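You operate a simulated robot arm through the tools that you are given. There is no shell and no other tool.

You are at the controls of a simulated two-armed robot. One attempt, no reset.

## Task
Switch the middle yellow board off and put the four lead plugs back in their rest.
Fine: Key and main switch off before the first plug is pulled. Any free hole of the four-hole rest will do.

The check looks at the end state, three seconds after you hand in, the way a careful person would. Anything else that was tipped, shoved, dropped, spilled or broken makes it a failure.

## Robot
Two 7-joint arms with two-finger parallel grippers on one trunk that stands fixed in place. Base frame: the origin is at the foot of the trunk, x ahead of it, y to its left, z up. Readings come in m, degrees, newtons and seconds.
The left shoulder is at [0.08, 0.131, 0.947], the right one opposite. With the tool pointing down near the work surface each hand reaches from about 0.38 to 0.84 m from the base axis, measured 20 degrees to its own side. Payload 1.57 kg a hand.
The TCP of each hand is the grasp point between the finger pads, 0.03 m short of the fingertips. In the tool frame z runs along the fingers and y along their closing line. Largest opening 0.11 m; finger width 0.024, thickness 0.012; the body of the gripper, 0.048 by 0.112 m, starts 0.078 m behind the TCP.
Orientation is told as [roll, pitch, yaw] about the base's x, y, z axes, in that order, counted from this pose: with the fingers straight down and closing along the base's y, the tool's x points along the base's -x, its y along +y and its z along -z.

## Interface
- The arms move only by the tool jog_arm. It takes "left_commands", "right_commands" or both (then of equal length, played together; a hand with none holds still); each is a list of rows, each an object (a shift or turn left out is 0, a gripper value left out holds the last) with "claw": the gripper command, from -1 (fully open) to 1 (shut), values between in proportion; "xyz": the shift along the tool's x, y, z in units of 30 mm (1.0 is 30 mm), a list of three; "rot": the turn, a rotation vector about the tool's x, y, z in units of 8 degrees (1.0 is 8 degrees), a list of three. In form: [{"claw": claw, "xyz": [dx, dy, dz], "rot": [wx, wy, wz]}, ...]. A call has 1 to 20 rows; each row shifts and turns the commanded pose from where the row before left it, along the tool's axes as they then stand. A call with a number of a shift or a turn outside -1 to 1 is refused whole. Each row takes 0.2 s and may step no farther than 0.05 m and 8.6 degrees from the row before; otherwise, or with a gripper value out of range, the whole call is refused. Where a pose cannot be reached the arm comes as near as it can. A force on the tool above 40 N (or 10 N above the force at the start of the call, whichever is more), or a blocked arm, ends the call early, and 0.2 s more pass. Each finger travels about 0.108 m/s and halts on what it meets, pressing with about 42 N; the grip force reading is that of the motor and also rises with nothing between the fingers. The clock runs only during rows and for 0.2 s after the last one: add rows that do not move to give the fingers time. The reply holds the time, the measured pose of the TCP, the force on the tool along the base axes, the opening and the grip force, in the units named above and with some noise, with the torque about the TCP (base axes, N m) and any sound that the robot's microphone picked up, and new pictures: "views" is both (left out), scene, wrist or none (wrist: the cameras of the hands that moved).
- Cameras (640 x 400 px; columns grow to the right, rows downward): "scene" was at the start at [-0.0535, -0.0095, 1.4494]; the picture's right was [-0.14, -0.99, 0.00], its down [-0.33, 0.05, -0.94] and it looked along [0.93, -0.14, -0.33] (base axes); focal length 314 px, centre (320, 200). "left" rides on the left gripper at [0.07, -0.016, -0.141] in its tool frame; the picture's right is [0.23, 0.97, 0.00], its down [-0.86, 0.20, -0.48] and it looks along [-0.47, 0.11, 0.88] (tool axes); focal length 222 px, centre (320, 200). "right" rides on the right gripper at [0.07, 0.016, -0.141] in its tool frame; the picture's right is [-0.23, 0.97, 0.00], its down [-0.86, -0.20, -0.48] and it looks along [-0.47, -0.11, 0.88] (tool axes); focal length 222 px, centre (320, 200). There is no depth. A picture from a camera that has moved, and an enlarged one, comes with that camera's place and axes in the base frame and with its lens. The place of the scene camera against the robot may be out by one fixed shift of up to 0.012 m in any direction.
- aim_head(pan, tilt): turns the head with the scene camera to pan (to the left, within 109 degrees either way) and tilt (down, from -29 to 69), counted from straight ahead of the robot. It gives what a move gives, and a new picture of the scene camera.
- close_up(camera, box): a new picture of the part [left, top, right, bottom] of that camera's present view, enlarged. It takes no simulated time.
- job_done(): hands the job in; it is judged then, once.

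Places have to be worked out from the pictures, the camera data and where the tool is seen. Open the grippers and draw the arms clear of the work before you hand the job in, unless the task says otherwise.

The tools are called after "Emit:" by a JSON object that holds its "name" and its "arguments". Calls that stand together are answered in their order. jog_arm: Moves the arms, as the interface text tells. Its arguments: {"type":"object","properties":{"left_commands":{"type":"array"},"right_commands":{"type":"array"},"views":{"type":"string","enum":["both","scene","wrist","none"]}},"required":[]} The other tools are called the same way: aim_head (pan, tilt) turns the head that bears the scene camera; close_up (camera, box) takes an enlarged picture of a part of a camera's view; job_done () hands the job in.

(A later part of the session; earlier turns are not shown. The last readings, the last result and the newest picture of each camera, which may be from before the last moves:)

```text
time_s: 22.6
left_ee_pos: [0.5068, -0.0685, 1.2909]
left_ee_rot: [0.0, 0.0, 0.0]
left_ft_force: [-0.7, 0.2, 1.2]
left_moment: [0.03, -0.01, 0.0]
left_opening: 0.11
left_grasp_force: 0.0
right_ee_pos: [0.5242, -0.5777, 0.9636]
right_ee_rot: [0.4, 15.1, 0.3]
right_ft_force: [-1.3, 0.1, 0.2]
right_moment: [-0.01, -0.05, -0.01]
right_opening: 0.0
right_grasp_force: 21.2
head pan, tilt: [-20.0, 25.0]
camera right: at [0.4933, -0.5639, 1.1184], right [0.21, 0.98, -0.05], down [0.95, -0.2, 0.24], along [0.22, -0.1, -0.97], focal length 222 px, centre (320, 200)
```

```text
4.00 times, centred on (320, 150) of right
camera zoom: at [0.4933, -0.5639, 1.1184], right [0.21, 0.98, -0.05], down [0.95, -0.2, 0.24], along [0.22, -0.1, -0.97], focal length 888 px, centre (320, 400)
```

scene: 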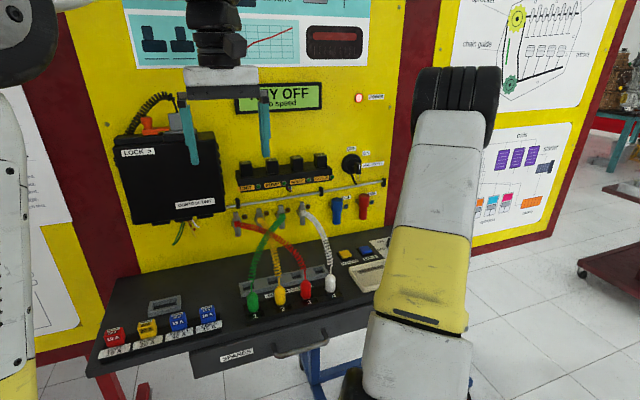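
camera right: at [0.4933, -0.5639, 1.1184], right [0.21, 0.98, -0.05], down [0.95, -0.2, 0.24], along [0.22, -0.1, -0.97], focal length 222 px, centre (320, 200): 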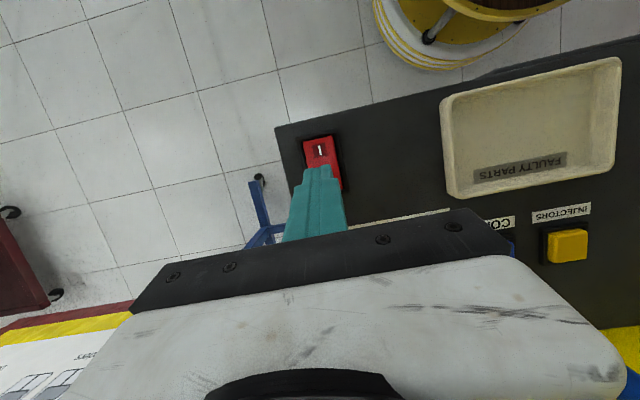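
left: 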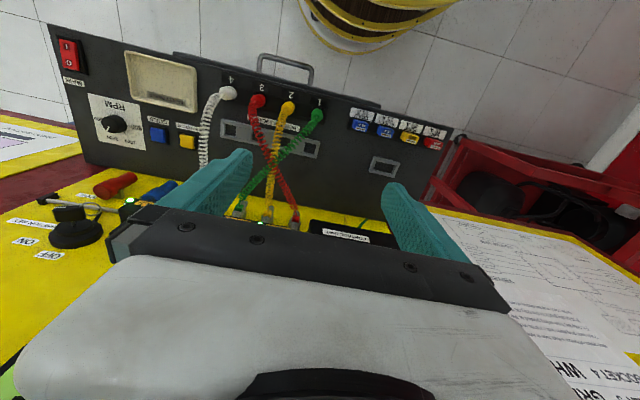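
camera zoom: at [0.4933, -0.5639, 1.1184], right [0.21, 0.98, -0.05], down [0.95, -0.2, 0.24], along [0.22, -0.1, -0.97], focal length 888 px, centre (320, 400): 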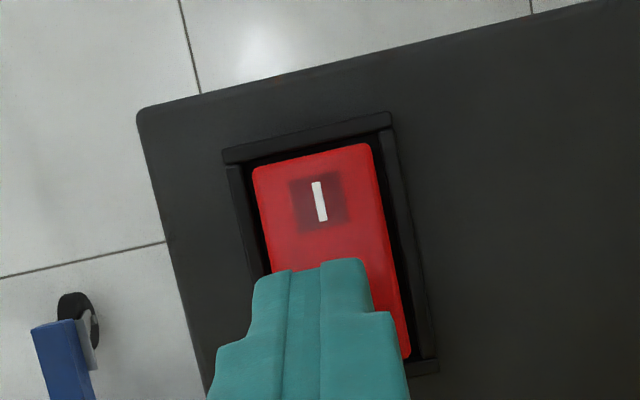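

The fingertips are over the O half with the rear edge past the pivot. I'll press down in small steps and watch the force and sound.

Emit:
{"name": "jog_arm", "arguments": {"right_commands": [{"xyz": [-0.035, 0, 0.129]}, {"xyz": [-0.035, 0, 0.129]}, {"xyz": [-0.035, 0, 0.129]}, {"xyz": [-0.035, 0, 0.129]}, {"xyz": [-0.035, 0, 0.129]}, {"xyz": [-0.026, 0, 0.097]}], "views": "scene"}}

Emit:
{"name": "close_up", "arguments": {"camera": "right", "box": [240, 100, 400, 200]}}

```text
time_s: 24.0
left_ee_pos: [0.5062, -0.0681, 1.291]
left_ee_rot: [0.0, 0.0, -0.1]
left_ft_force: [-0.1, -0.5, 0.5]
left_moment: [0.0, 0.0, 0.0]
left_opening: 0.11
left_grasp_force: 0.0
right_ee_pos: [0.5243, -0.5775, 0.9436]
right_ee_rot: [0.2, 14.8, 0.6]
right_ft_force: [-3.9, 3.6, 30.9]
right_moment: [0.18, 0.04, 0.26]
right_opening: 0.0
right_grasp_force: 21.2
head pan, tilt: [-20.0, 25.0]
```

scene: 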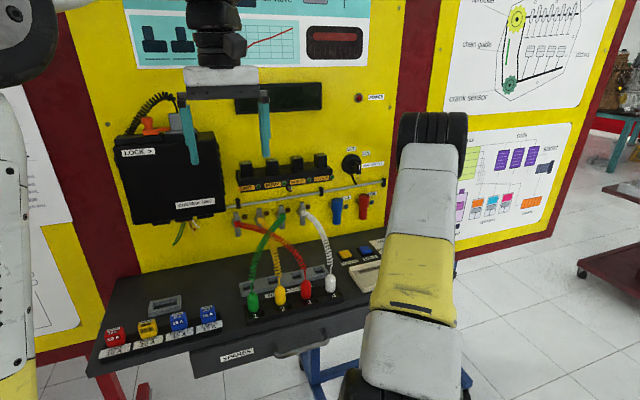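

```text
4.00 times, centred on (320, 150) of right
camera zoom: at [0.4934, -0.5627, 1.0981], right [0.21, 0.98, -0.06], down [0.95, -0.19, 0.24], along [0.23, -0.1, -0.97], focal length 888 px, centre (320, 400)
```

zoom: 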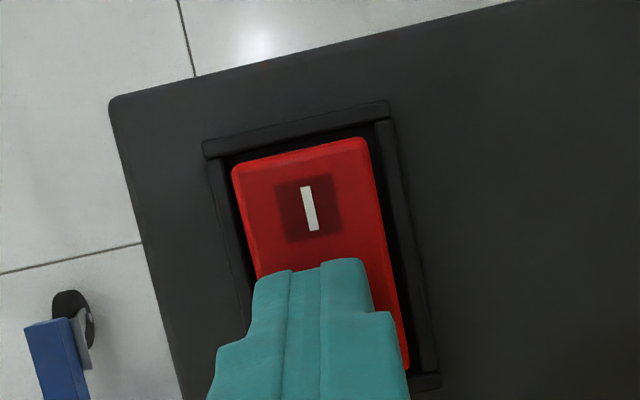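

The display and POWER lamp have gone dark with 31 N on the rocker. I'll lift off and check that it stays switched.

Emit:
{"name": "jog_arm", "arguments": {"right_commands": [{"xyz": [0.13, 0, -0.48]}, {"xyz": [0.2, 0, -0.8]}, {"xyz": [0.2, 0, -0.9]}, {"rot": [0, -0.94, 0]}, {"rot": [0, -0.94, 0]}, {"xyz": [0.5, 0, -0.8]}], "views": "both"}}

Emit:
{"name": "close_up", "arguments": {"camera": "right", "box": [240, 80, 400, 180]}}

Emit:
{"name": "close_up", "arguments": {"camera": "scene", "box": [220, 80, 400, 195]}}

```text
time_s: 25.4
left_ee_pos: [0.5071, -0.0675, 1.2906]
left_ee_rot: [0.1, 0.0, 0.1]
left_ft_force: [0.9, 0.3, -1.4]
left_moment: [0.0, 0.01, 0.02]
left_opening: 0.1099
left_grasp_force: 0.1
right_ee_pos: [0.5116, -0.578, 1.0312]
right_ee_rot: [0.3, -0.2, 0.4]
right_ft_force: [0.4, 0.1, 0.2]
right_moment: [-0.05, 0.04, -0.02]
right_opening: 0.0004
right_grasp_force: 21.2
head pan, tilt: [-20.0, 25.0]
camera right: at [0.4417, -0.5638, 1.173], right [0.22, 0.98, 0.01], down [0.86, -0.2, 0.48], along [0.47, -0.1, -0.88], focal length 222 px, centre (320, 200)
```

scene: 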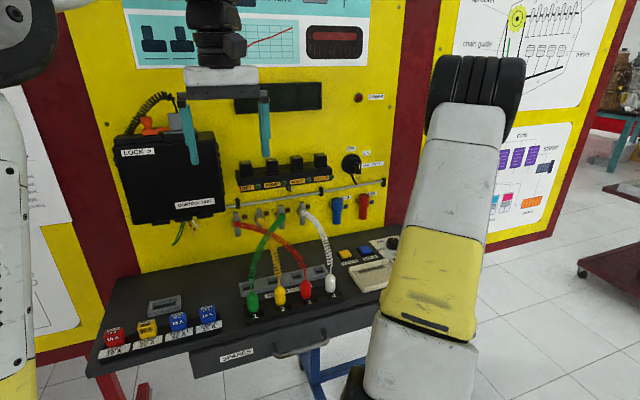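
right: 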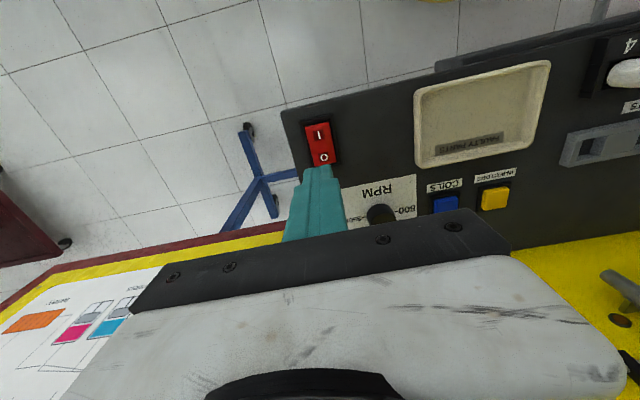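

```text
4.00 times, centred on (320, 130) of right
camera zoom: at [0.4417, -0.5638, 1.173], right [0.22, 0.98, 0.01], down [0.86, -0.2, 0.48], along [0.47, -0.1, -0.88], focal length 888 px, centre (320, 480)
```

zoom: 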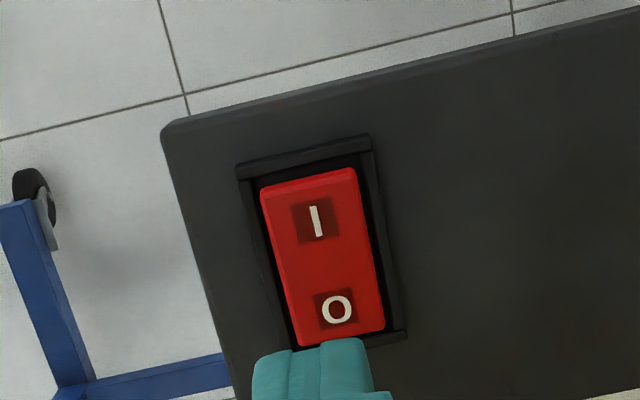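

```text
3.48 times, centred on (310, 138) of scene
camera zoom: at [-0.0588, -0.0276, 1.4404], right [-0.34, -0.94, 0.0], down [-0.4, 0.14, -0.91], along [0.85, -0.31, -0.42], focal length 1094 px, centre (355, 417)
```

zoom: 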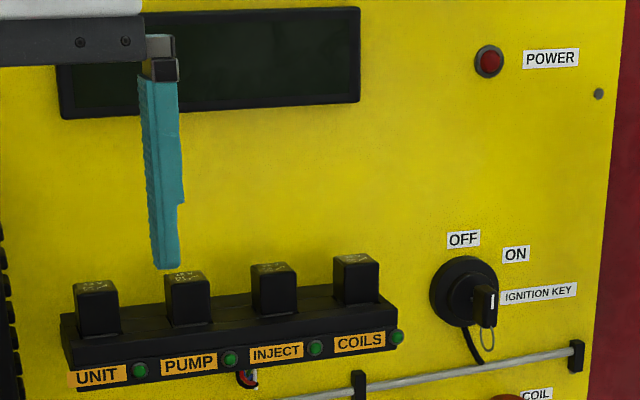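

Key and main are both off: lamp dark, I end raised, O end pressed. I'll swing the left arm clear to the left, and bring the right hand in front of the plugs with a 40° forward tilt so the palm stays behind the leads.

Emit:
{"name": "jog_arm", "arguments": {"right_commands": [{"claw": 0.0, "xyz": [0.25, 0.964, -0.273]}, {"xyz": [0.25, 0.964, -0.273]}, {"xyz": [0.25, 0.964, -0.273]}, {"xyz": [0.25, 0.964, -0.273]}, {"xyz": [0.25, 0.964, -0.273]}, {"xyz": [0.25, 0.964, -0.273]}, {"xyz": [0.25, 0.964, -0.273]}, {"xyz": [0.25, 0.964, -0.273]}, {"xyz": [0.25, 0.964, -0.273]}, {"xyz": [0.25, 0.964, -0.273]}, {"xyz": [0.25, 0.964, -0.273]}, {"rot": [0, -1, 0]}, {"rot": [0, -1, 0]}, {"rot": [0, -1, 0]}, {"rot": [0, -1, 0]}, {"rot": [0, -1, 0]}], "left_commands": [{"xyz": [0, 0.95, 0]}, {"xyz": [0, 0.95, 0]}, {"xyz": [0, 0.95, 0]}, {"xyz": [0, 0.95, 0]}, {"xyz": [0, 0.95, 0]}, {"xyz": [0, 0.95, 0]}, {"xyz": [0, 0.95, 0]}, {}, {}, {}, {}, {}, {}, {}, {}, {}], "views": "wrist"}}

Emit:
{"name": "aim_head", "arguments": {"pan": -12, "tilt": 35}}

```text
time_s: 28.8
left_ee_pos: [0.5079, 0.1314, 1.2908]
left_ee_rot: [0.0, 0.0, 0.0]
left_ft_force: [0.1, 0.4, -0.5]
left_moment: [-0.01, 0.0, 0.01]
left_opening: 0.11
left_grasp_force: 0.0
right_ee_pos: [0.4273, -0.261, 1.1226]
right_ee_rot: [0.5, -40.1, 0.2]
right_ft_force: [0.7, -0.2, -0.1]
right_moment: [0.0, 0.02, 0.01]
right_opening: 0.0549
right_grasp_force: 0.0
head pan, tilt: [-20.0, 25.0]
camera right: at [0.283, -0.2469, 1.1873], right [0.17, 0.97, 0.15], down [0.35, -0.2, 0.92], along [0.92, -0.1, -0.37], focal length 222 px, centre (320, 200)
camera left: at [0.4381, 0.1158, 1.4323], right [-0.23, 0.97, 0.0], down [0.86, 0.2, 0.48], along [0.47, 0.11, -0.88], focal length 222 px, centre (320, 200)
```

right: 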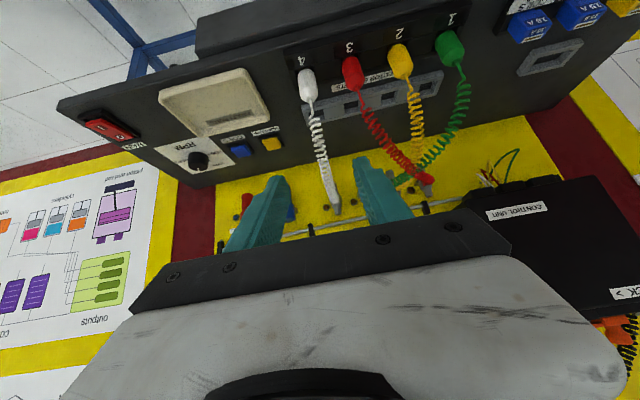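
left: 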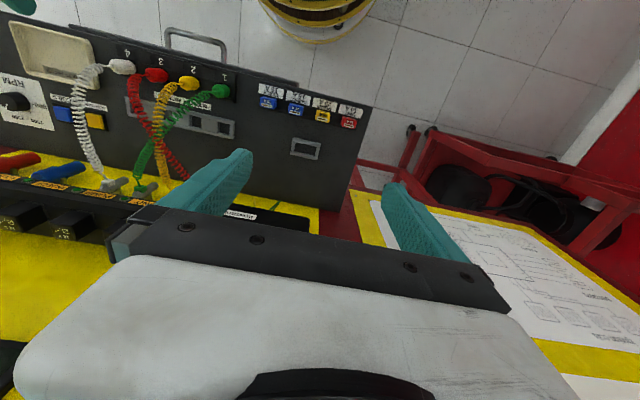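

```text
time_s: 29.5
left_ee_pos: [0.5074, 0.1312, 1.2916]
left_ee_rot: [0.0, 0.0, 0.1]
left_ft_force: [0.7, 0.0, -0.6]
left_moment: [-0.01, 0.01, 0.01]
left_opening: 0.1099
left_grasp_force: 0.1
right_ee_pos: [0.4291, -0.2606, 1.1236]
right_ee_rot: [0.6, -40.0, 0.1]
right_ft_force: [-0.1, 1.1, 0.0]
right_moment: [0.05, -0.02, 0.02]
right_opening: 0.0549
right_grasp_force: 0.1
head pan, tilt: [-12.0, 35.0]
```

scene: 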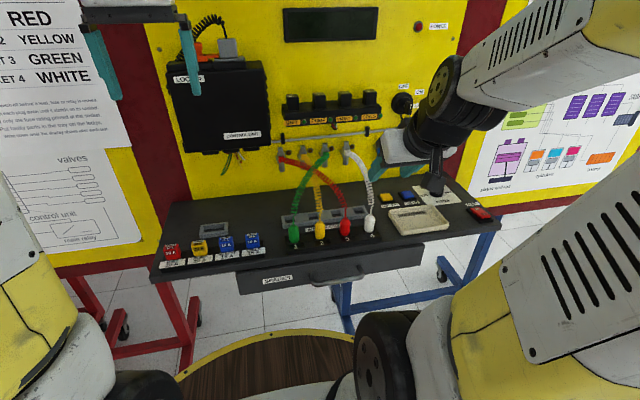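

The workspace is clear and the right forearm now stays out of the way. I'll zoom in on the plugs and the rest from both cameras to measure them.

Emit:
{"name": "close_up", "arguments": {"camera": "right", "box": [270, 0, 490, 140]}}

Emit:
{"name": "close_up", "arguments": {"camera": "scene", "box": [260, 180, 420, 280]}}

Emit:
{"name": "close_up", "arguments": {"camera": "scene", "box": [0, 0, 160, 170]}}

```text
2.86 times, centred on (380, 70) of right
camera zoom: at [0.2829, -0.2472, 1.1877], right [0.17, 0.97, 0.15], down [0.35, -0.2, 0.91], along [0.92, -0.1, -0.37], focal length 635 px, centre (149, 571)
```

zoom: 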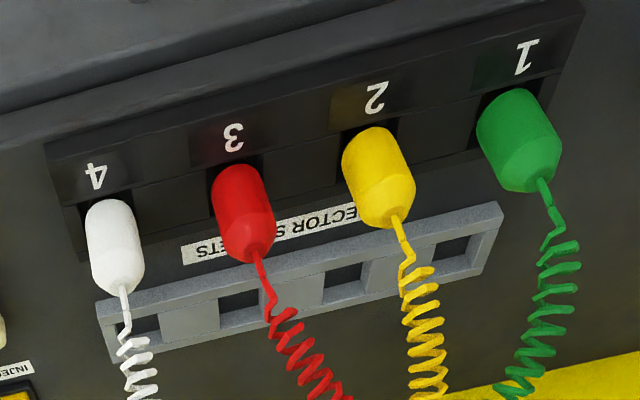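

```text
4.00 times, centred on (340, 230) of scene
camera zoom: at [-0.0596, -0.0143, 1.4247], right [-0.21, -0.98, 0.0], down [-0.56, 0.12, -0.82], along [0.8, -0.17, -0.57], focal length 1258 px, centre (240, 80)
```

zoom: 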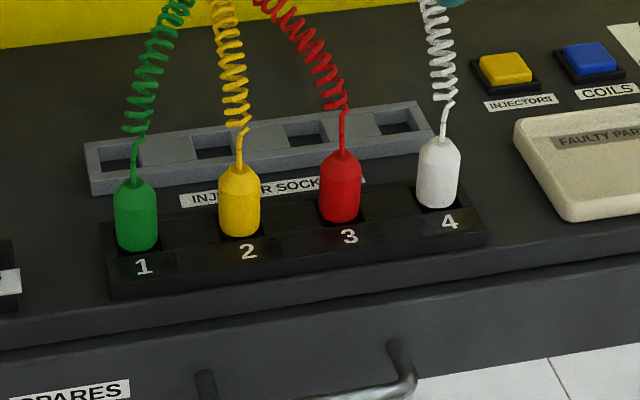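

```text
2.35 times, centred on (80, 85) of scene
camera zoom: at [-0.0596, -0.0143, 1.4247], right [-0.21, -0.98, 0.0], down [-0.56, 0.12, -0.82], along [0.8, -0.17, -0.57], focal length 740 px, centre (885, 471)
```

zoom: 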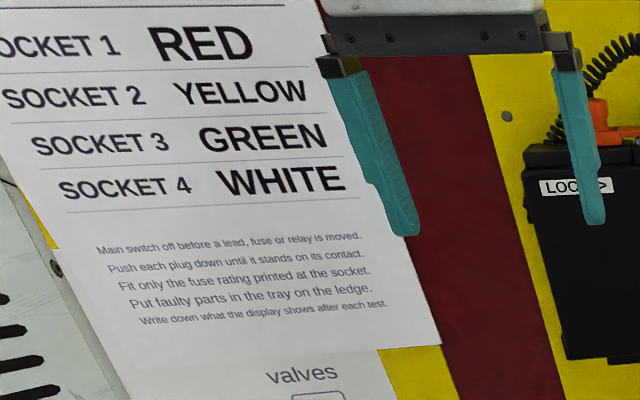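

Wrist-camera triangulation gives plug axes at x≈0.505, y≈ −0.264/−0.202/−0.1415/−0.080, a cone top z≈0.957, and a diameter of 27 mm. I'll take tight enlargements of the rest from both wrists to pin down its holes.

Emit:
{"name": "close_up", "arguments": {"camera": "right", "box": [295, 65, 455, 135]}}

Emit:
{"name": "close_up", "arguments": {"camera": "left", "box": [90, 40, 250, 150]}}

Emit:
{"name": "close_up", "arguments": {"camera": "scene", "box": [275, 200, 375, 250]}}

```text
4.00 times, centred on (375, 100) of right
camera zoom: at [0.2829, -0.2472, 1.1877], right [0.17, 0.97, 0.15], down [0.35, -0.2, 0.91], along [0.92, -0.1, -0.37], focal length 888 px, centre (100, 600)
```

zoom: 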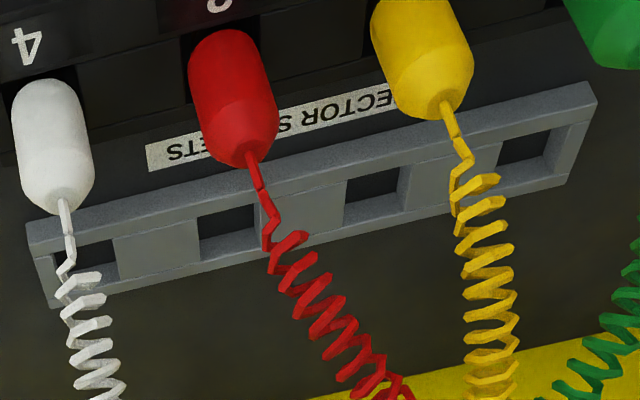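

```text
3.64 times, centred on (170, 95) of left
camera zoom: at [0.4378, 0.1156, 1.4324], right [-0.23, 0.97, 0.0], down [0.86, 0.2, 0.48], along [0.47, 0.11, -0.88], focal length 808 px, centre (866, 582)
```

zoom: 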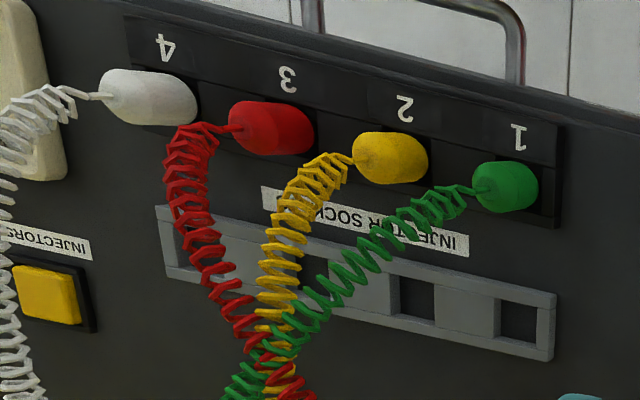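

```text
6.40 times, centred on (325, 225) of scene
camera zoom: at [-0.0596, -0.0143, 1.4247], right [-0.21, -0.98, 0.0], down [-0.56, 0.12, -0.82], along [0.8, -0.17, -0.57], focal length 2013 px, centre (288, 40)
```

zoom: 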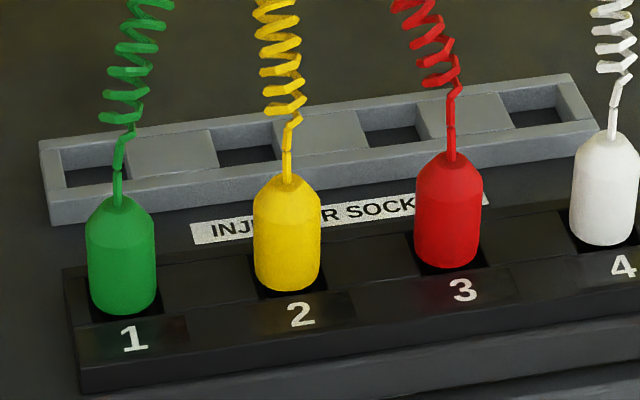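

I'll take tighter enlargements of two rest holes, to separate the front face from the top rail and see the hole size.

Emit:
{"name": "close_up", "arguments": {"camera": "right", "box": [370, 80, 450, 130]}}

Emit:
{"name": "close_up", "arguments": {"camera": "scene", "box": [278, 205, 328, 237]}}

Emit:
{"name": "close_up", "arguments": {"camera": "left", "box": [180, 100, 240, 140]}}

Emit:
{"name": "close_up", "arguments": {"camera": "right", "box": [295, 90, 375, 140]}}

```text
8.00 times, centred on (410, 105) of right
camera zoom: at [0.2829, -0.2472, 1.1877], right [0.17, 0.97, 0.15], down [0.35, -0.2, 0.91], along [0.92, -0.1, -0.37], focal length 1777 px, centre (-400, 960)
```

zoom: 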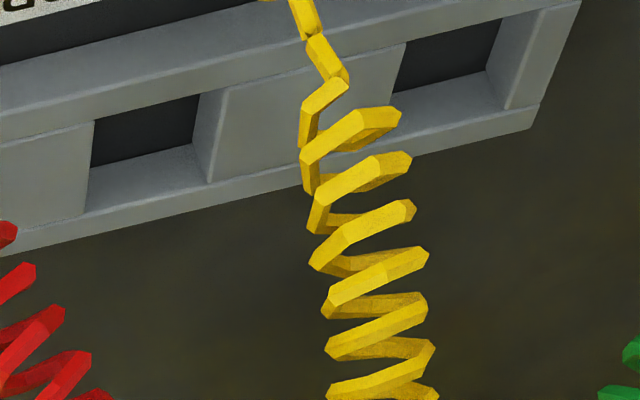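

```text
12.50 times, centred on (303, 221) of scene
camera zoom: at [-0.0596, -0.0143, 1.4247], right [-0.21, -0.98, 0.0], down [-0.56, 0.12, -0.82], along [0.8, -0.17, -0.57], focal length 3931 px, centre (532, -62)
```

zoom: 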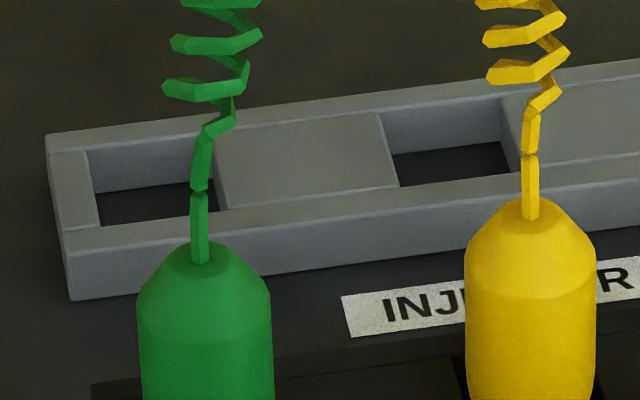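

```text
10.00 times, centred on (210, 120) of left
camera zoom: at [0.4378, 0.1156, 1.4324], right [-0.23, 0.97, 0.0], down [0.86, 0.2, 0.48], along [0.47, 0.11, -0.88], focal length 2221 px, centre (1420, 1000)
```

zoom: 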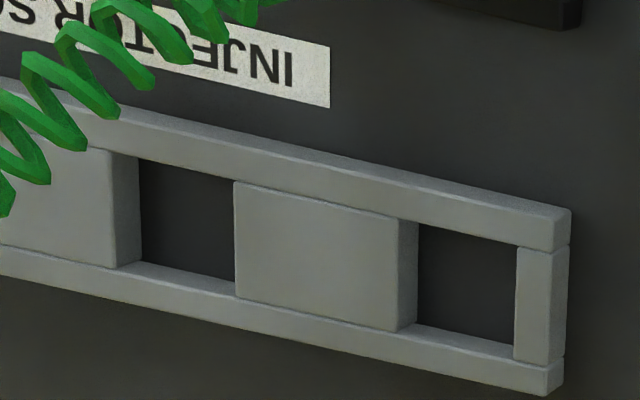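

```text
8.00 times, centred on (335, 115) of right
camera zoom: at [0.2829, -0.2472, 1.1877], right [0.17, 0.97, 0.15], down [0.35, -0.2, 0.91], along [0.92, -0.1, -0.37], focal length 1777 px, centre (200, 880)
```

zoom: 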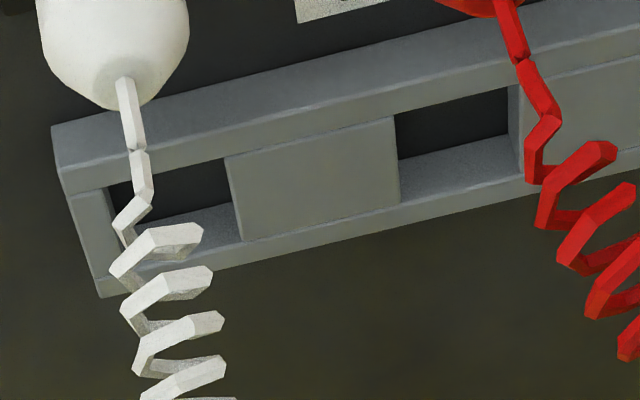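

The geometry is clear now: rest holes are about 27 mm square at x≈0.586, y≈ −0.077/−0.139/−0.201/−0.263, top z≈0.912, almost exactly behind the plugs. I'll move the right hand to a pre-grasp pose behind the white plug.

Emit:
{"name": "jog_arm", "arguments": {"right_commands": [{"claw": 0.15, "xyz": [0.674, -0.015, 0.682], "rot": [0.048, 0, -0.04]}, {"xyz": [0.674, -0.015, 0.682]}, {"xyz": [0.674, -0.015, 0.682]}], "views": "wrist"}}

Emit:
{"name": "close_up", "arguments": {"camera": "right", "box": [240, 60, 400, 190]}}

```text
time_s: 30.3
left_ee_pos: [0.5075, 0.1321, 1.2911]
left_ee_rot: [0.1, 0.0, 0.0]
left_ft_force: [-0.1, 0.9, -0.1]
left_moment: [-0.04, -0.02, -0.02]
left_opening: 0.1099
left_grasp_force: 0.1
right_ee_pos: [0.4489, -0.2792, 1.0591]
right_ee_rot: [0.0, -39.9, 0.5]
right_ft_force: [0.2, 0.7, -0.2]
right_moment: [-0.01, 0.02, 0.0]
right_opening: 0.0466
right_grasp_force: 0.1
right hand out of reach, approached as far as the arm can: row 2, 3
head pan, tilt: [-12.0, 35.0]
camera right: at [0.3038, -0.2643, 1.1234], right [0.17, 0.98, 0.14], down [0.35, -0.2, 0.92], along [0.92, -0.1, -0.37], focal length 222 px, centre (320, 200)
```

right: 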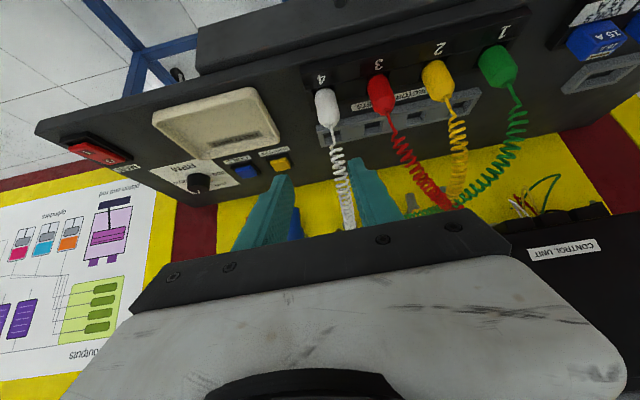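

```text
3.08 times, centred on (320, 125) of right
camera zoom: at [0.3038, -0.2643, 1.1234], right [0.17, 0.98, 0.14], down [0.35, -0.2, 0.92], along [0.92, -0.1, -0.37], focal length 684 px, centre (320, 431)
```

zoom: 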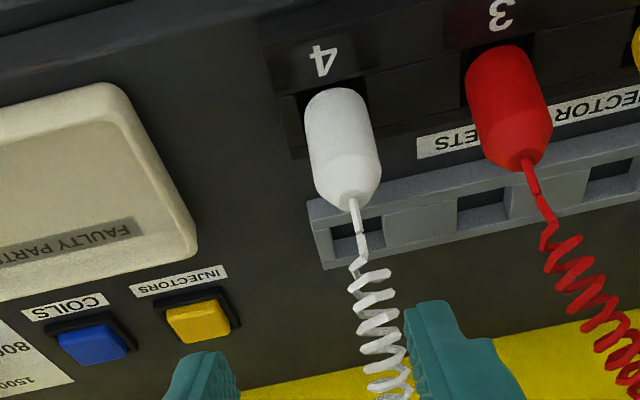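

That low, close pose at 40° tilt is at the edge of the arm's reach. I'll reduce the tilt to 25°, which moves the wrist forward, and see where the hand settles.

Emit:
{"name": "jog_arm", "arguments": {"right_commands": [{"rot": [0, 0.94, 0]}, {"rot": [0, 0.94, 0]}, {}], "views": "wrist"}}

```text
time_s: 31.1
left_ee_pos: [0.508, 0.1316, 1.2905]
left_ee_rot: [0.0, 0.0, 0.0]
left_ft_force: [-0.2, -0.4, -0.1]
left_moment: [-0.01, -0.03, 0.01]
left_opening: 0.1102
left_grasp_force: 0.0
right_ee_pos: [0.4485, -0.2791, 1.059]
right_ee_rot: [-0.1, -24.9, 0.4]
right_ft_force: [-0.2, 0.4, -0.1]
right_moment: [-0.03, 0.01, 0.0]
right_opening: 0.0469
right_grasp_force: 0.1
head pan, tilt: [-12.0, 35.0]
camera right: at [0.3253, -0.2641, 1.1584], right [0.2, 0.98, 0.09], down [0.58, -0.19, 0.79], along [0.79, -0.11, -0.6], focal length 222 px, centre (320, 200)
```

right: 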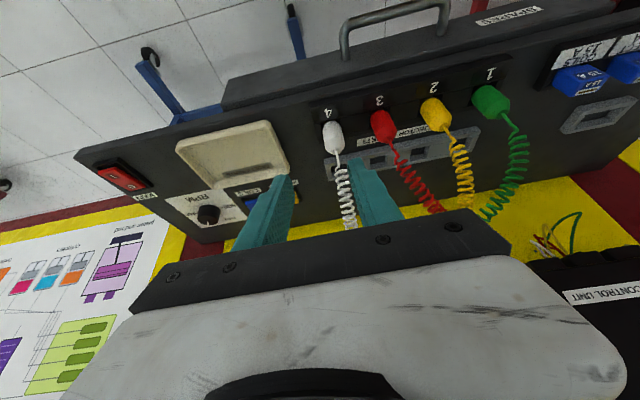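

The commanded pose settled at (0.4485, −0.279, 1.059) with a 25° tilt. I'll line up with the white plug axis (y≈−0.262) and advance to about 9 cm from the grip.

Emit:
{"name": "jog_arm", "arguments": {"right_commands": [{"xyz": [0, 0.283, 0.56], "rot": [0.021, 0, 0.045]}, {"xyz": [0, 0.283, 0.56]}], "views": "wrist"}}

Emit:
{"name": "close_up", "arguments": {"camera": "right", "box": [240, 80, 400, 200]}}

Emit:
{"name": "close_up", "arguments": {"camera": "scene", "box": [300, 160, 460, 260]}}

```text
time_s: 31.7
left_ee_pos: [0.508, 0.1325, 1.2915]
left_ee_rot: [0.1, 0.0, -0.1]
left_ft_force: [0.1, -1.1, 0.6]
left_moment: [0.05, -0.04, -0.02]
left_opening: 0.1101
left_grasp_force: 0.2
right_ee_pos: [0.4627, -0.2622, 1.0282]
right_ee_rot: [-0.2, -25.0, 0.1]
right_ft_force: [0.7, -0.9, -0.1]
right_moment: [-0.02, -0.02, -0.02]
right_opening: 0.0469
right_grasp_force: 0.0
head pan, tilt: [-12.0, 35.0]
camera right: at [0.3392, -0.2459, 1.1276], right [0.21, 0.97, 0.09], down [0.57, -0.2, 0.8], along [0.79, -0.11, -0.6], focal length 222 px, centre (320, 200)
```

right: 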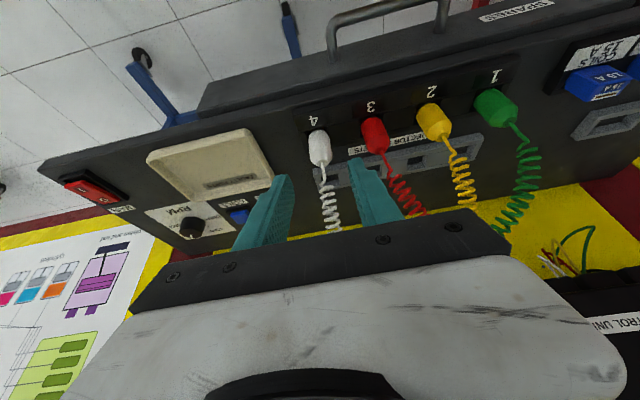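

```text
3.33 times, centred on (320, 140) of right
camera zoom: at [0.3392, -0.2459, 1.1276], right [0.21, 0.97, 0.09], down [0.57, -0.2, 0.8], along [0.79, -0.11, -0.6], focal length 740 px, centre (320, 400)
```

zoom: 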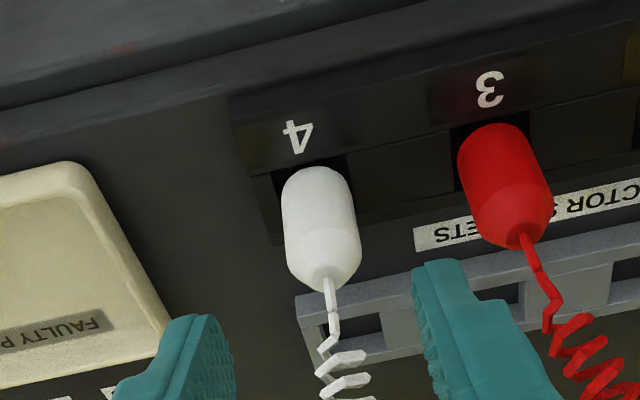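

```text
4.00 times, centred on (380, 210) of scene
camera zoom: at [-0.0598, -0.0143, 1.4246], right [-0.21, -0.98, 0.0], down [-0.56, 0.12, -0.82], along [0.8, -0.17, -0.57], focal length 1258 px, centre (80, 160)
```

zoom: 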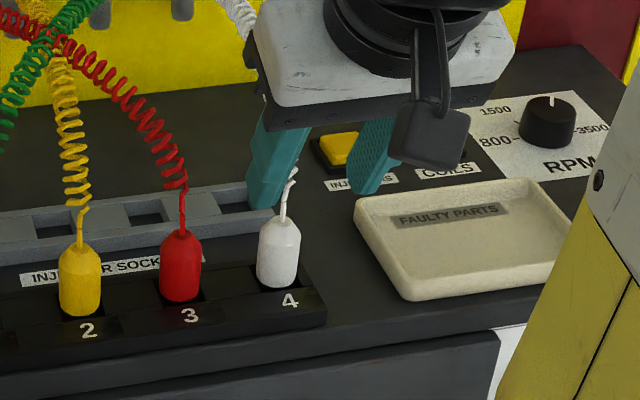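

The white plug axis projects to (0.503–0.506, −0.262), right on the tool's path. I'll advance 72 mm, keeping the plug between the fingers, and check.

Emit:
{"name": "jog_arm", "arguments": {"right_commands": [{"xyz": [0, 0, 0.6]}, {"xyz": [0, 0, 0.6]}, {"xyz": [0, 0, 0.6]}, {"xyz": [0, 0, 0.6]}], "views": "wrist"}}

Emit:
{"name": "close_up", "arguments": {"camera": "right", "box": [240, 100, 400, 220]}}

Emit:
{"name": "close_up", "arguments": {"camera": "scene", "box": [300, 180, 420, 260]}}

```text
time_s: 32.7
left_ee_pos: [0.5074, 0.131, 1.2913]
left_ee_rot: [0.0, 0.0, 0.0]
left_ft_force: [0.3, -0.4, 0.5]
left_moment: [-0.02, 0.01, -0.03]
left_opening: 0.1103
left_grasp_force: 0.1
right_ee_pos: [0.492, -0.2617, 0.9635]
right_ee_rot: [-0.2, -24.9, 0.1]
right_ft_force: [-1.0, 0.1, 1.3]
right_moment: [0.01, 0.0, -0.03]
right_opening: 0.0469
right_grasp_force: 0.1
head pan, tilt: [-12.0, 35.0]
camera right: at [0.3693, -0.2456, 1.0621], right [0.21, 0.97, 0.09], down [0.57, -0.2, 0.8], along [0.79, -0.11, -0.6], focal length 222 px, centre (320, 200)
```

right: 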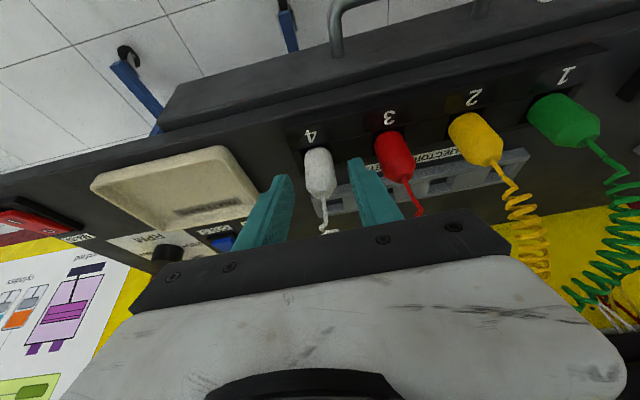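

```text
3.33 times, centred on (320, 160) of right
camera zoom: at [0.3693, -0.2456, 1.0621], right [0.21, 0.97, 0.09], down [0.57, -0.2, 0.8], along [0.79, -0.11, -0.6], focal length 740 px, centre (320, 333)
```

zoom: 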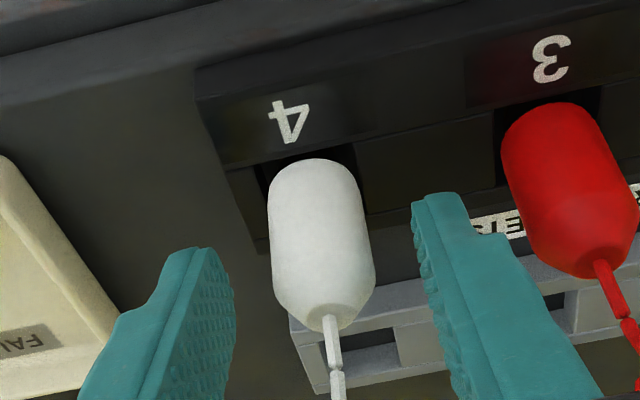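

```text
5.00 times, centred on (360, 220) of scene
camera zoom: at [-0.0598, -0.0142, 1.4246], right [-0.21, -0.98, 0.0], down [-0.56, 0.12, -0.82], along [0.8, -0.17, -0.57], focal length 1572 px, centre (120, 100)
```

zoom: 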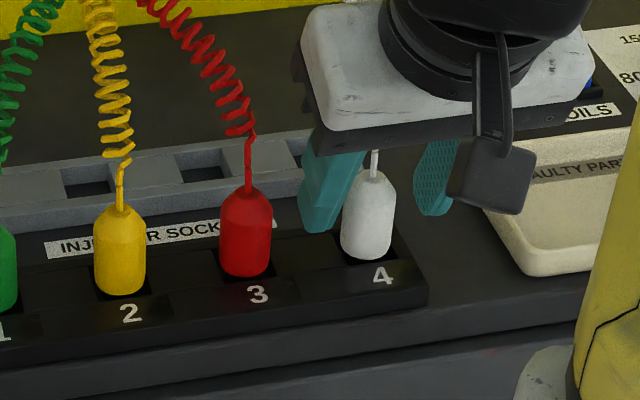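

The plug top is confirmed at (0.503, −0.262, 0.961), centred between the fingers. I'll advance 12 mm more so the tips stay above the socket block, then close on the plug.

Emit:
{"name": "jog_arm", "arguments": {"right_commands": [{"xyz": [0, 0, 0.4]}, {"claw": 0.5}, {"claw": 1.0}, {"claw": 1.0}], "views": "wrist"}}

Emit:
{"name": "close_up", "arguments": {"camera": "right", "box": [240, 100, 400, 220]}}

Emit:
{"name": "close_up", "arguments": {"camera": "scene", "box": [300, 180, 420, 260]}}

```text
time_s: 33.7
left_ee_pos: [0.5079, 0.1321, 1.2913]
left_ee_rot: [0.1, 0.1, -0.1]
left_ft_force: [0.0, 0.2, -0.2]
left_moment: [0.01, 0.0, 0.01]
left_opening: 0.1101
left_grasp_force: 0.1
right_ee_pos: [0.4981, -0.261, 0.9523]
right_ee_rot: [-0.1, -25.1, 0.0]
right_ft_force: [0.4, -1.2, -0.1]
right_moment: [-0.01, 0.02, 0.03]
right_opening: 0.0222
right_grasp_force: 35.1
head pan, tilt: [-12.0, 35.0]
camera right: at [0.3747, -0.2456, 1.0516], right [0.21, 0.97, 0.09], down [0.57, -0.2, 0.8], along [0.79, -0.11, -0.6], focal length 222 px, centre (320, 200)
```

right: 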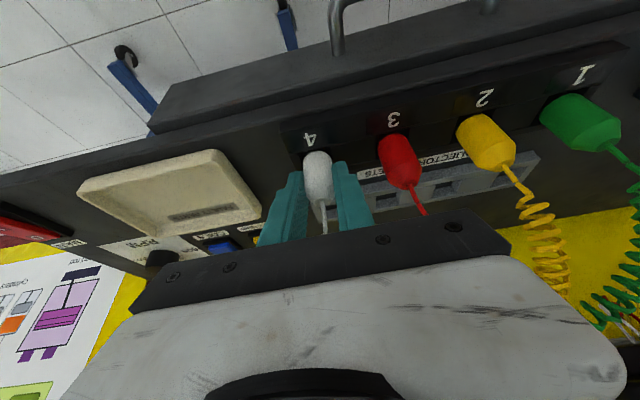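

```text
3.33 times, centred on (320, 160) of right
camera zoom: at [0.3747, -0.2456, 1.0516], right [0.21, 0.97, 0.09], down [0.57, -0.2, 0.8], along [0.79, -0.11, -0.6], focal length 740 px, centre (320, 333)
```

zoom: 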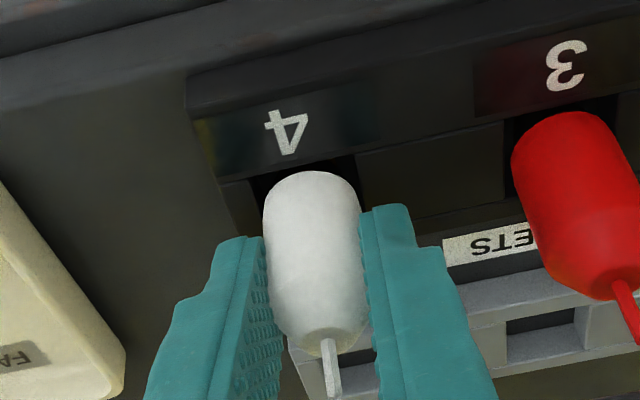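

```text
5.00 times, centred on (360, 220) of scene
camera zoom: at [-0.0595, -0.0142, 1.4246], right [-0.21, -0.98, 0.0], down [-0.56, 0.12, -0.82], along [0.8, -0.17, -0.57], focal length 1572 px, centre (120, 100)
```

zoom: 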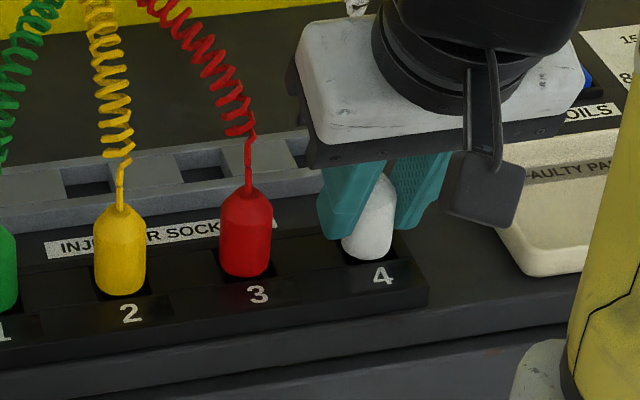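

The white plug is gripped (22 mm opening, 35 N). I'll pull it straight up 30 mm in small steps and check it comes with the hand.

Emit:
{"name": "jog_arm", "arguments": {"right_commands": [{"xyz": [-0.07, 0, -0.151]}, {"xyz": [-0.07, 0, -0.151]}, {"xyz": [-0.07, 0, -0.151]}, {"xyz": [-0.07, 0, -0.151]}, {"xyz": [-0.07, 0, -0.151]}, {"xyz": [-0.07, 0, -0.151]}], "views": "wrist"}}

Emit:
{"name": "close_up", "arguments": {"camera": "right", "box": [240, 100, 400, 220]}}

Emit:
{"name": "close_up", "arguments": {"camera": "scene", "box": [300, 180, 420, 260]}}

```text
time_s: 35.1
left_ee_pos: [0.5085, 0.1316, 1.2913]
left_ee_rot: [-0.1, 0.1, 0.0]
left_ft_force: [0.1, 0.3, 0.0]
left_moment: [0.01, 0.01, -0.01]
left_opening: 0.11
left_grasp_force: 0.1
right_ee_pos: [0.4969, -0.2622, 0.9817]
right_ee_rot: [-0.2, -25.0, 0.2]
right_ft_force: [0.3, -0.8, 0.2]
right_moment: [0.01, -0.02, 0.02]
right_opening: 0.022
right_grasp_force: 35.2
head pan, tilt: [-12.0, 35.0]
camera right: at [0.3747, -0.2459, 1.0816], right [0.21, 0.97, 0.09], down [0.57, -0.2, 0.79], along [0.79, -0.11, -0.6], focal length 222 px, centre (320, 200)
```

right: 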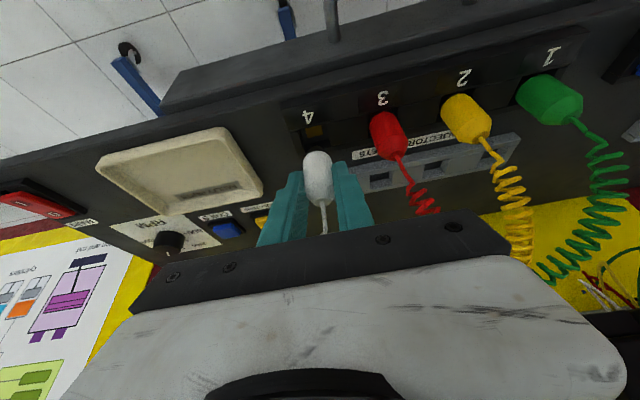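

```text
3.33 times, centred on (320, 160) of right
camera zoom: at [0.3747, -0.2459, 1.0816], right [0.21, 0.97, 0.09], down [0.57, -0.2, 0.79], along [0.79, -0.11, -0.6], focal length 740 px, centre (320, 333)
```

zoom: 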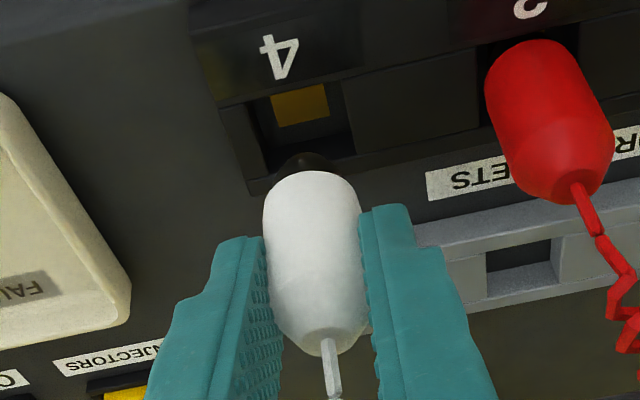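

```text
5.00 times, centred on (360, 220) of scene
camera zoom: at [-0.0595, -0.0142, 1.4246], right [-0.21, -0.98, 0.0], down [-0.56, 0.12, -0.82], along [0.8, -0.17, -0.57], focal length 1572 px, centre (120, 100)
```

zoom: 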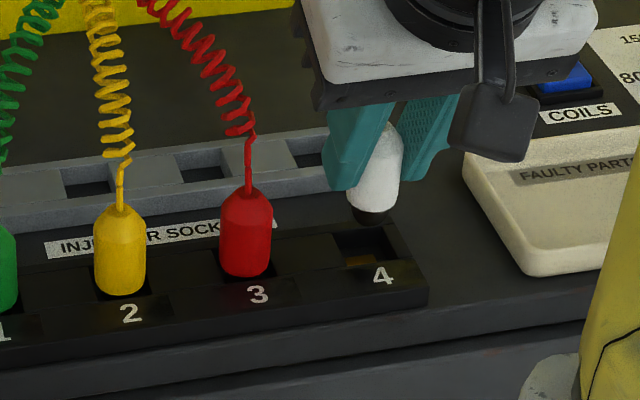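

The plug came out cleanly, and a narrower black contact tip is visible. I'll lift another 25 mm and carry it 84 mm forward to hover over rest hole 4.

Emit:
{"name": "jog_arm", "arguments": {"right_commands": [{"xyz": [-0.176, 0, -0.378]}, {"xyz": [-0.176, 0, -0.378]}, {"xyz": [-0.51, 0, 0.238]}, {"xyz": [-0.51, 0, 0.238]}, {"xyz": [-0.51, 0, 0.238]}, {"xyz": [-0.51, 0, 0.238]}, {"xyz": [-0.51, 0, 0.238]}, {}], "views": "both"}}

Emit:
{"name": "close_up", "arguments": {"camera": "right", "box": [240, 90, 400, 210]}}

Emit:
{"name": "close_up", "arguments": {"camera": "scene", "box": [300, 170, 420, 250]}}

```text
time_s: 36.9
left_ee_pos: [0.5075, 0.1307, 1.2922]
left_ee_rot: [0.1, 0.0, -0.1]
left_ft_force: [0.2, -1.4, 0.6]
left_moment: [0.01, 0.02, 0.0]
left_opening: 0.1099
left_grasp_force: 0.0
right_ee_pos: [0.5829, -0.2615, 1.0083]
right_ee_rot: [-0.2, -25.0, 0.0]
right_ft_force: [0.2, -0.8, 0.2]
right_moment: [0.0, 0.0, -0.01]
right_opening: 0.022
right_grasp_force: 34.9
head pan, tilt: [-12.0, 35.0]
camera right: at [0.459, -0.2458, 1.1064], right [0.21, 0.97, 0.09], down [0.57, -0.2, 0.8], along [0.79, -0.11, -0.6], focal length 222 px, centre (320, 200)
```

scene: 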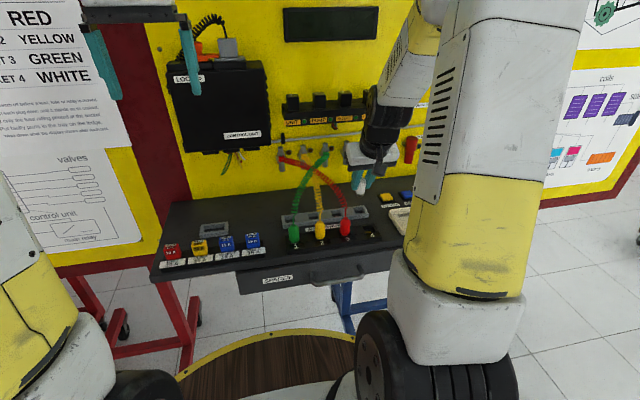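
right: 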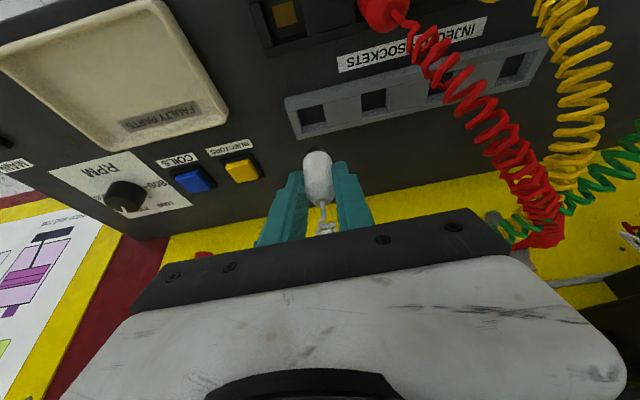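

```text
3.33 times, centred on (320, 150) of right
camera zoom: at [0.459, -0.2458, 1.1064], right [0.21, 0.97, 0.09], down [0.57, -0.2, 0.8], along [0.79, -0.11, -0.6], focal length 740 px, centre (320, 367)
```

zoom: 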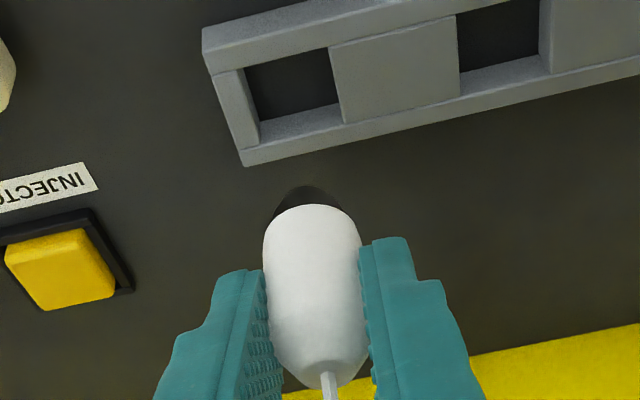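

```text
5.00 times, centred on (360, 210) of scene
camera zoom: at [-0.0595, -0.0142, 1.4246], right [-0.21, -0.98, 0.0], down [-0.56, 0.12, -0.82], along [0.8, -0.17, -0.57], focal length 1572 px, centre (120, 150)
```

zoom: 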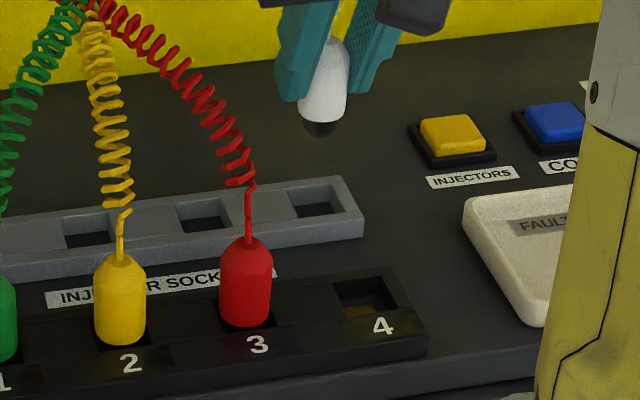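

The plug hovers above hole 4. The wrist view says they're nearly aligned, while the scene view suggests the hole may be a few mm further right. I'll lower 30 mm to just above the rest and compare closely.

Emit:
{"name": "jog_arm", "arguments": {"right_commands": [{"xyz": [0.211, 0, 0.453]}, {"xyz": [0.211, 0, 0.453]}, {}], "views": "wrist"}}

Emit:
{"name": "close_up", "arguments": {"camera": "right", "box": [260, 90, 390, 190]}}

Emit:
{"name": "close_up", "arguments": {"camera": "scene", "box": [335, 180, 395, 230]}}

```text
time_s: 37.7
left_ee_pos: [0.5086, 0.1318, 1.2918]
left_ee_rot: [0.0, 0.0, 0.0]
left_ft_force: [-0.1, 0.5, 0.3]
left_moment: [-0.03, 0.0, 0.01]
left_opening: 0.1101
left_grasp_force: 0.0
right_ee_pos: [0.5821, -0.2629, 0.9777]
right_ee_rot: [-0.1, -24.9, 0.1]
right_ft_force: [0.2, -0.1, -0.4]
right_moment: [-0.05, -0.02, -0.02]
right_opening: 0.0222
right_grasp_force: 35.1
head pan, tilt: [-12.0, 35.0]
camera right: at [0.4592, -0.2461, 1.0765], right [0.21, 0.97, 0.09], down [0.57, -0.2, 0.79], along [0.79, -0.11, -0.6], focal length 222 px, centre (320, 200)
```

right: 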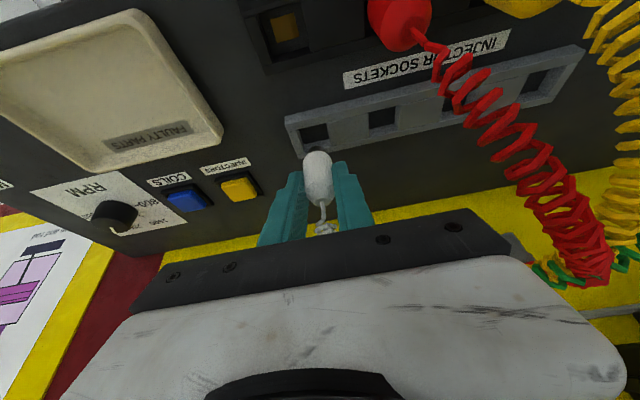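

```text
4.00 times, centred on (325, 140) of right
camera zoom: at [0.4592, -0.2461, 1.0765], right [0.21, 0.97, 0.09], down [0.57, -0.2, 0.79], along [0.79, -0.11, -0.6], focal length 888 px, centre (300, 440)
```

zoom: 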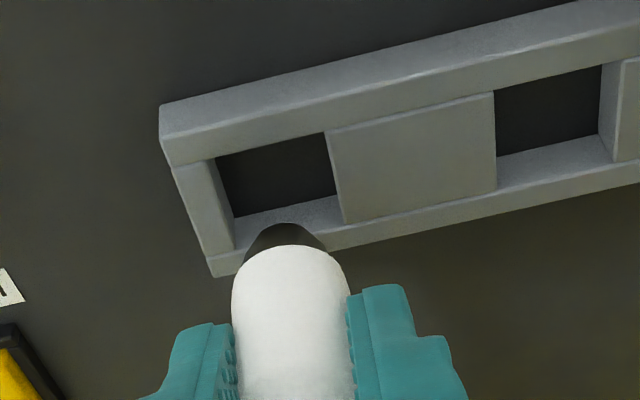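

```text
8.00 times, centred on (365, 205) of scene
camera zoom: at [-0.0595, -0.0142, 1.4246], right [-0.21, -0.98, 0.0], down [-0.56, 0.12, -0.82], along [0.8, -0.17, -0.57], focal length 2516 px, centre (-40, 160)
```

zoom: 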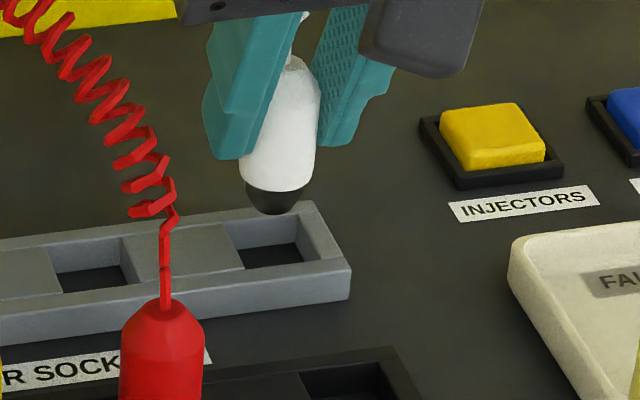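

The scene view shows the plug tip centred over hole 4 sideways, and possibly a few mm too far forward. The left wrist camera looks down from the side, so I'll use it to check the fore-aft alignment.

Emit:
{"name": "close_up", "arguments": {"camera": "left", "box": [70, 70, 190, 150]}}

```text
5.00 times, centred on (130, 110) of left
camera zoom: at [0.4379, 0.1156, 1.4324], right [-0.23, 0.97, 0.0], down [0.86, 0.2, 0.48], along [0.47, 0.11, -0.88], focal length 1111 px, centre (1270, 650)
```

zoom: 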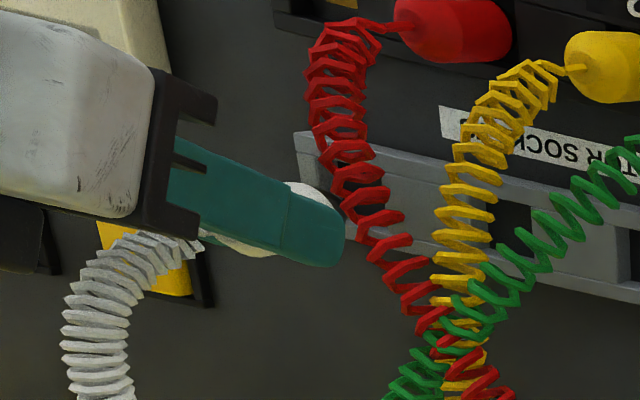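

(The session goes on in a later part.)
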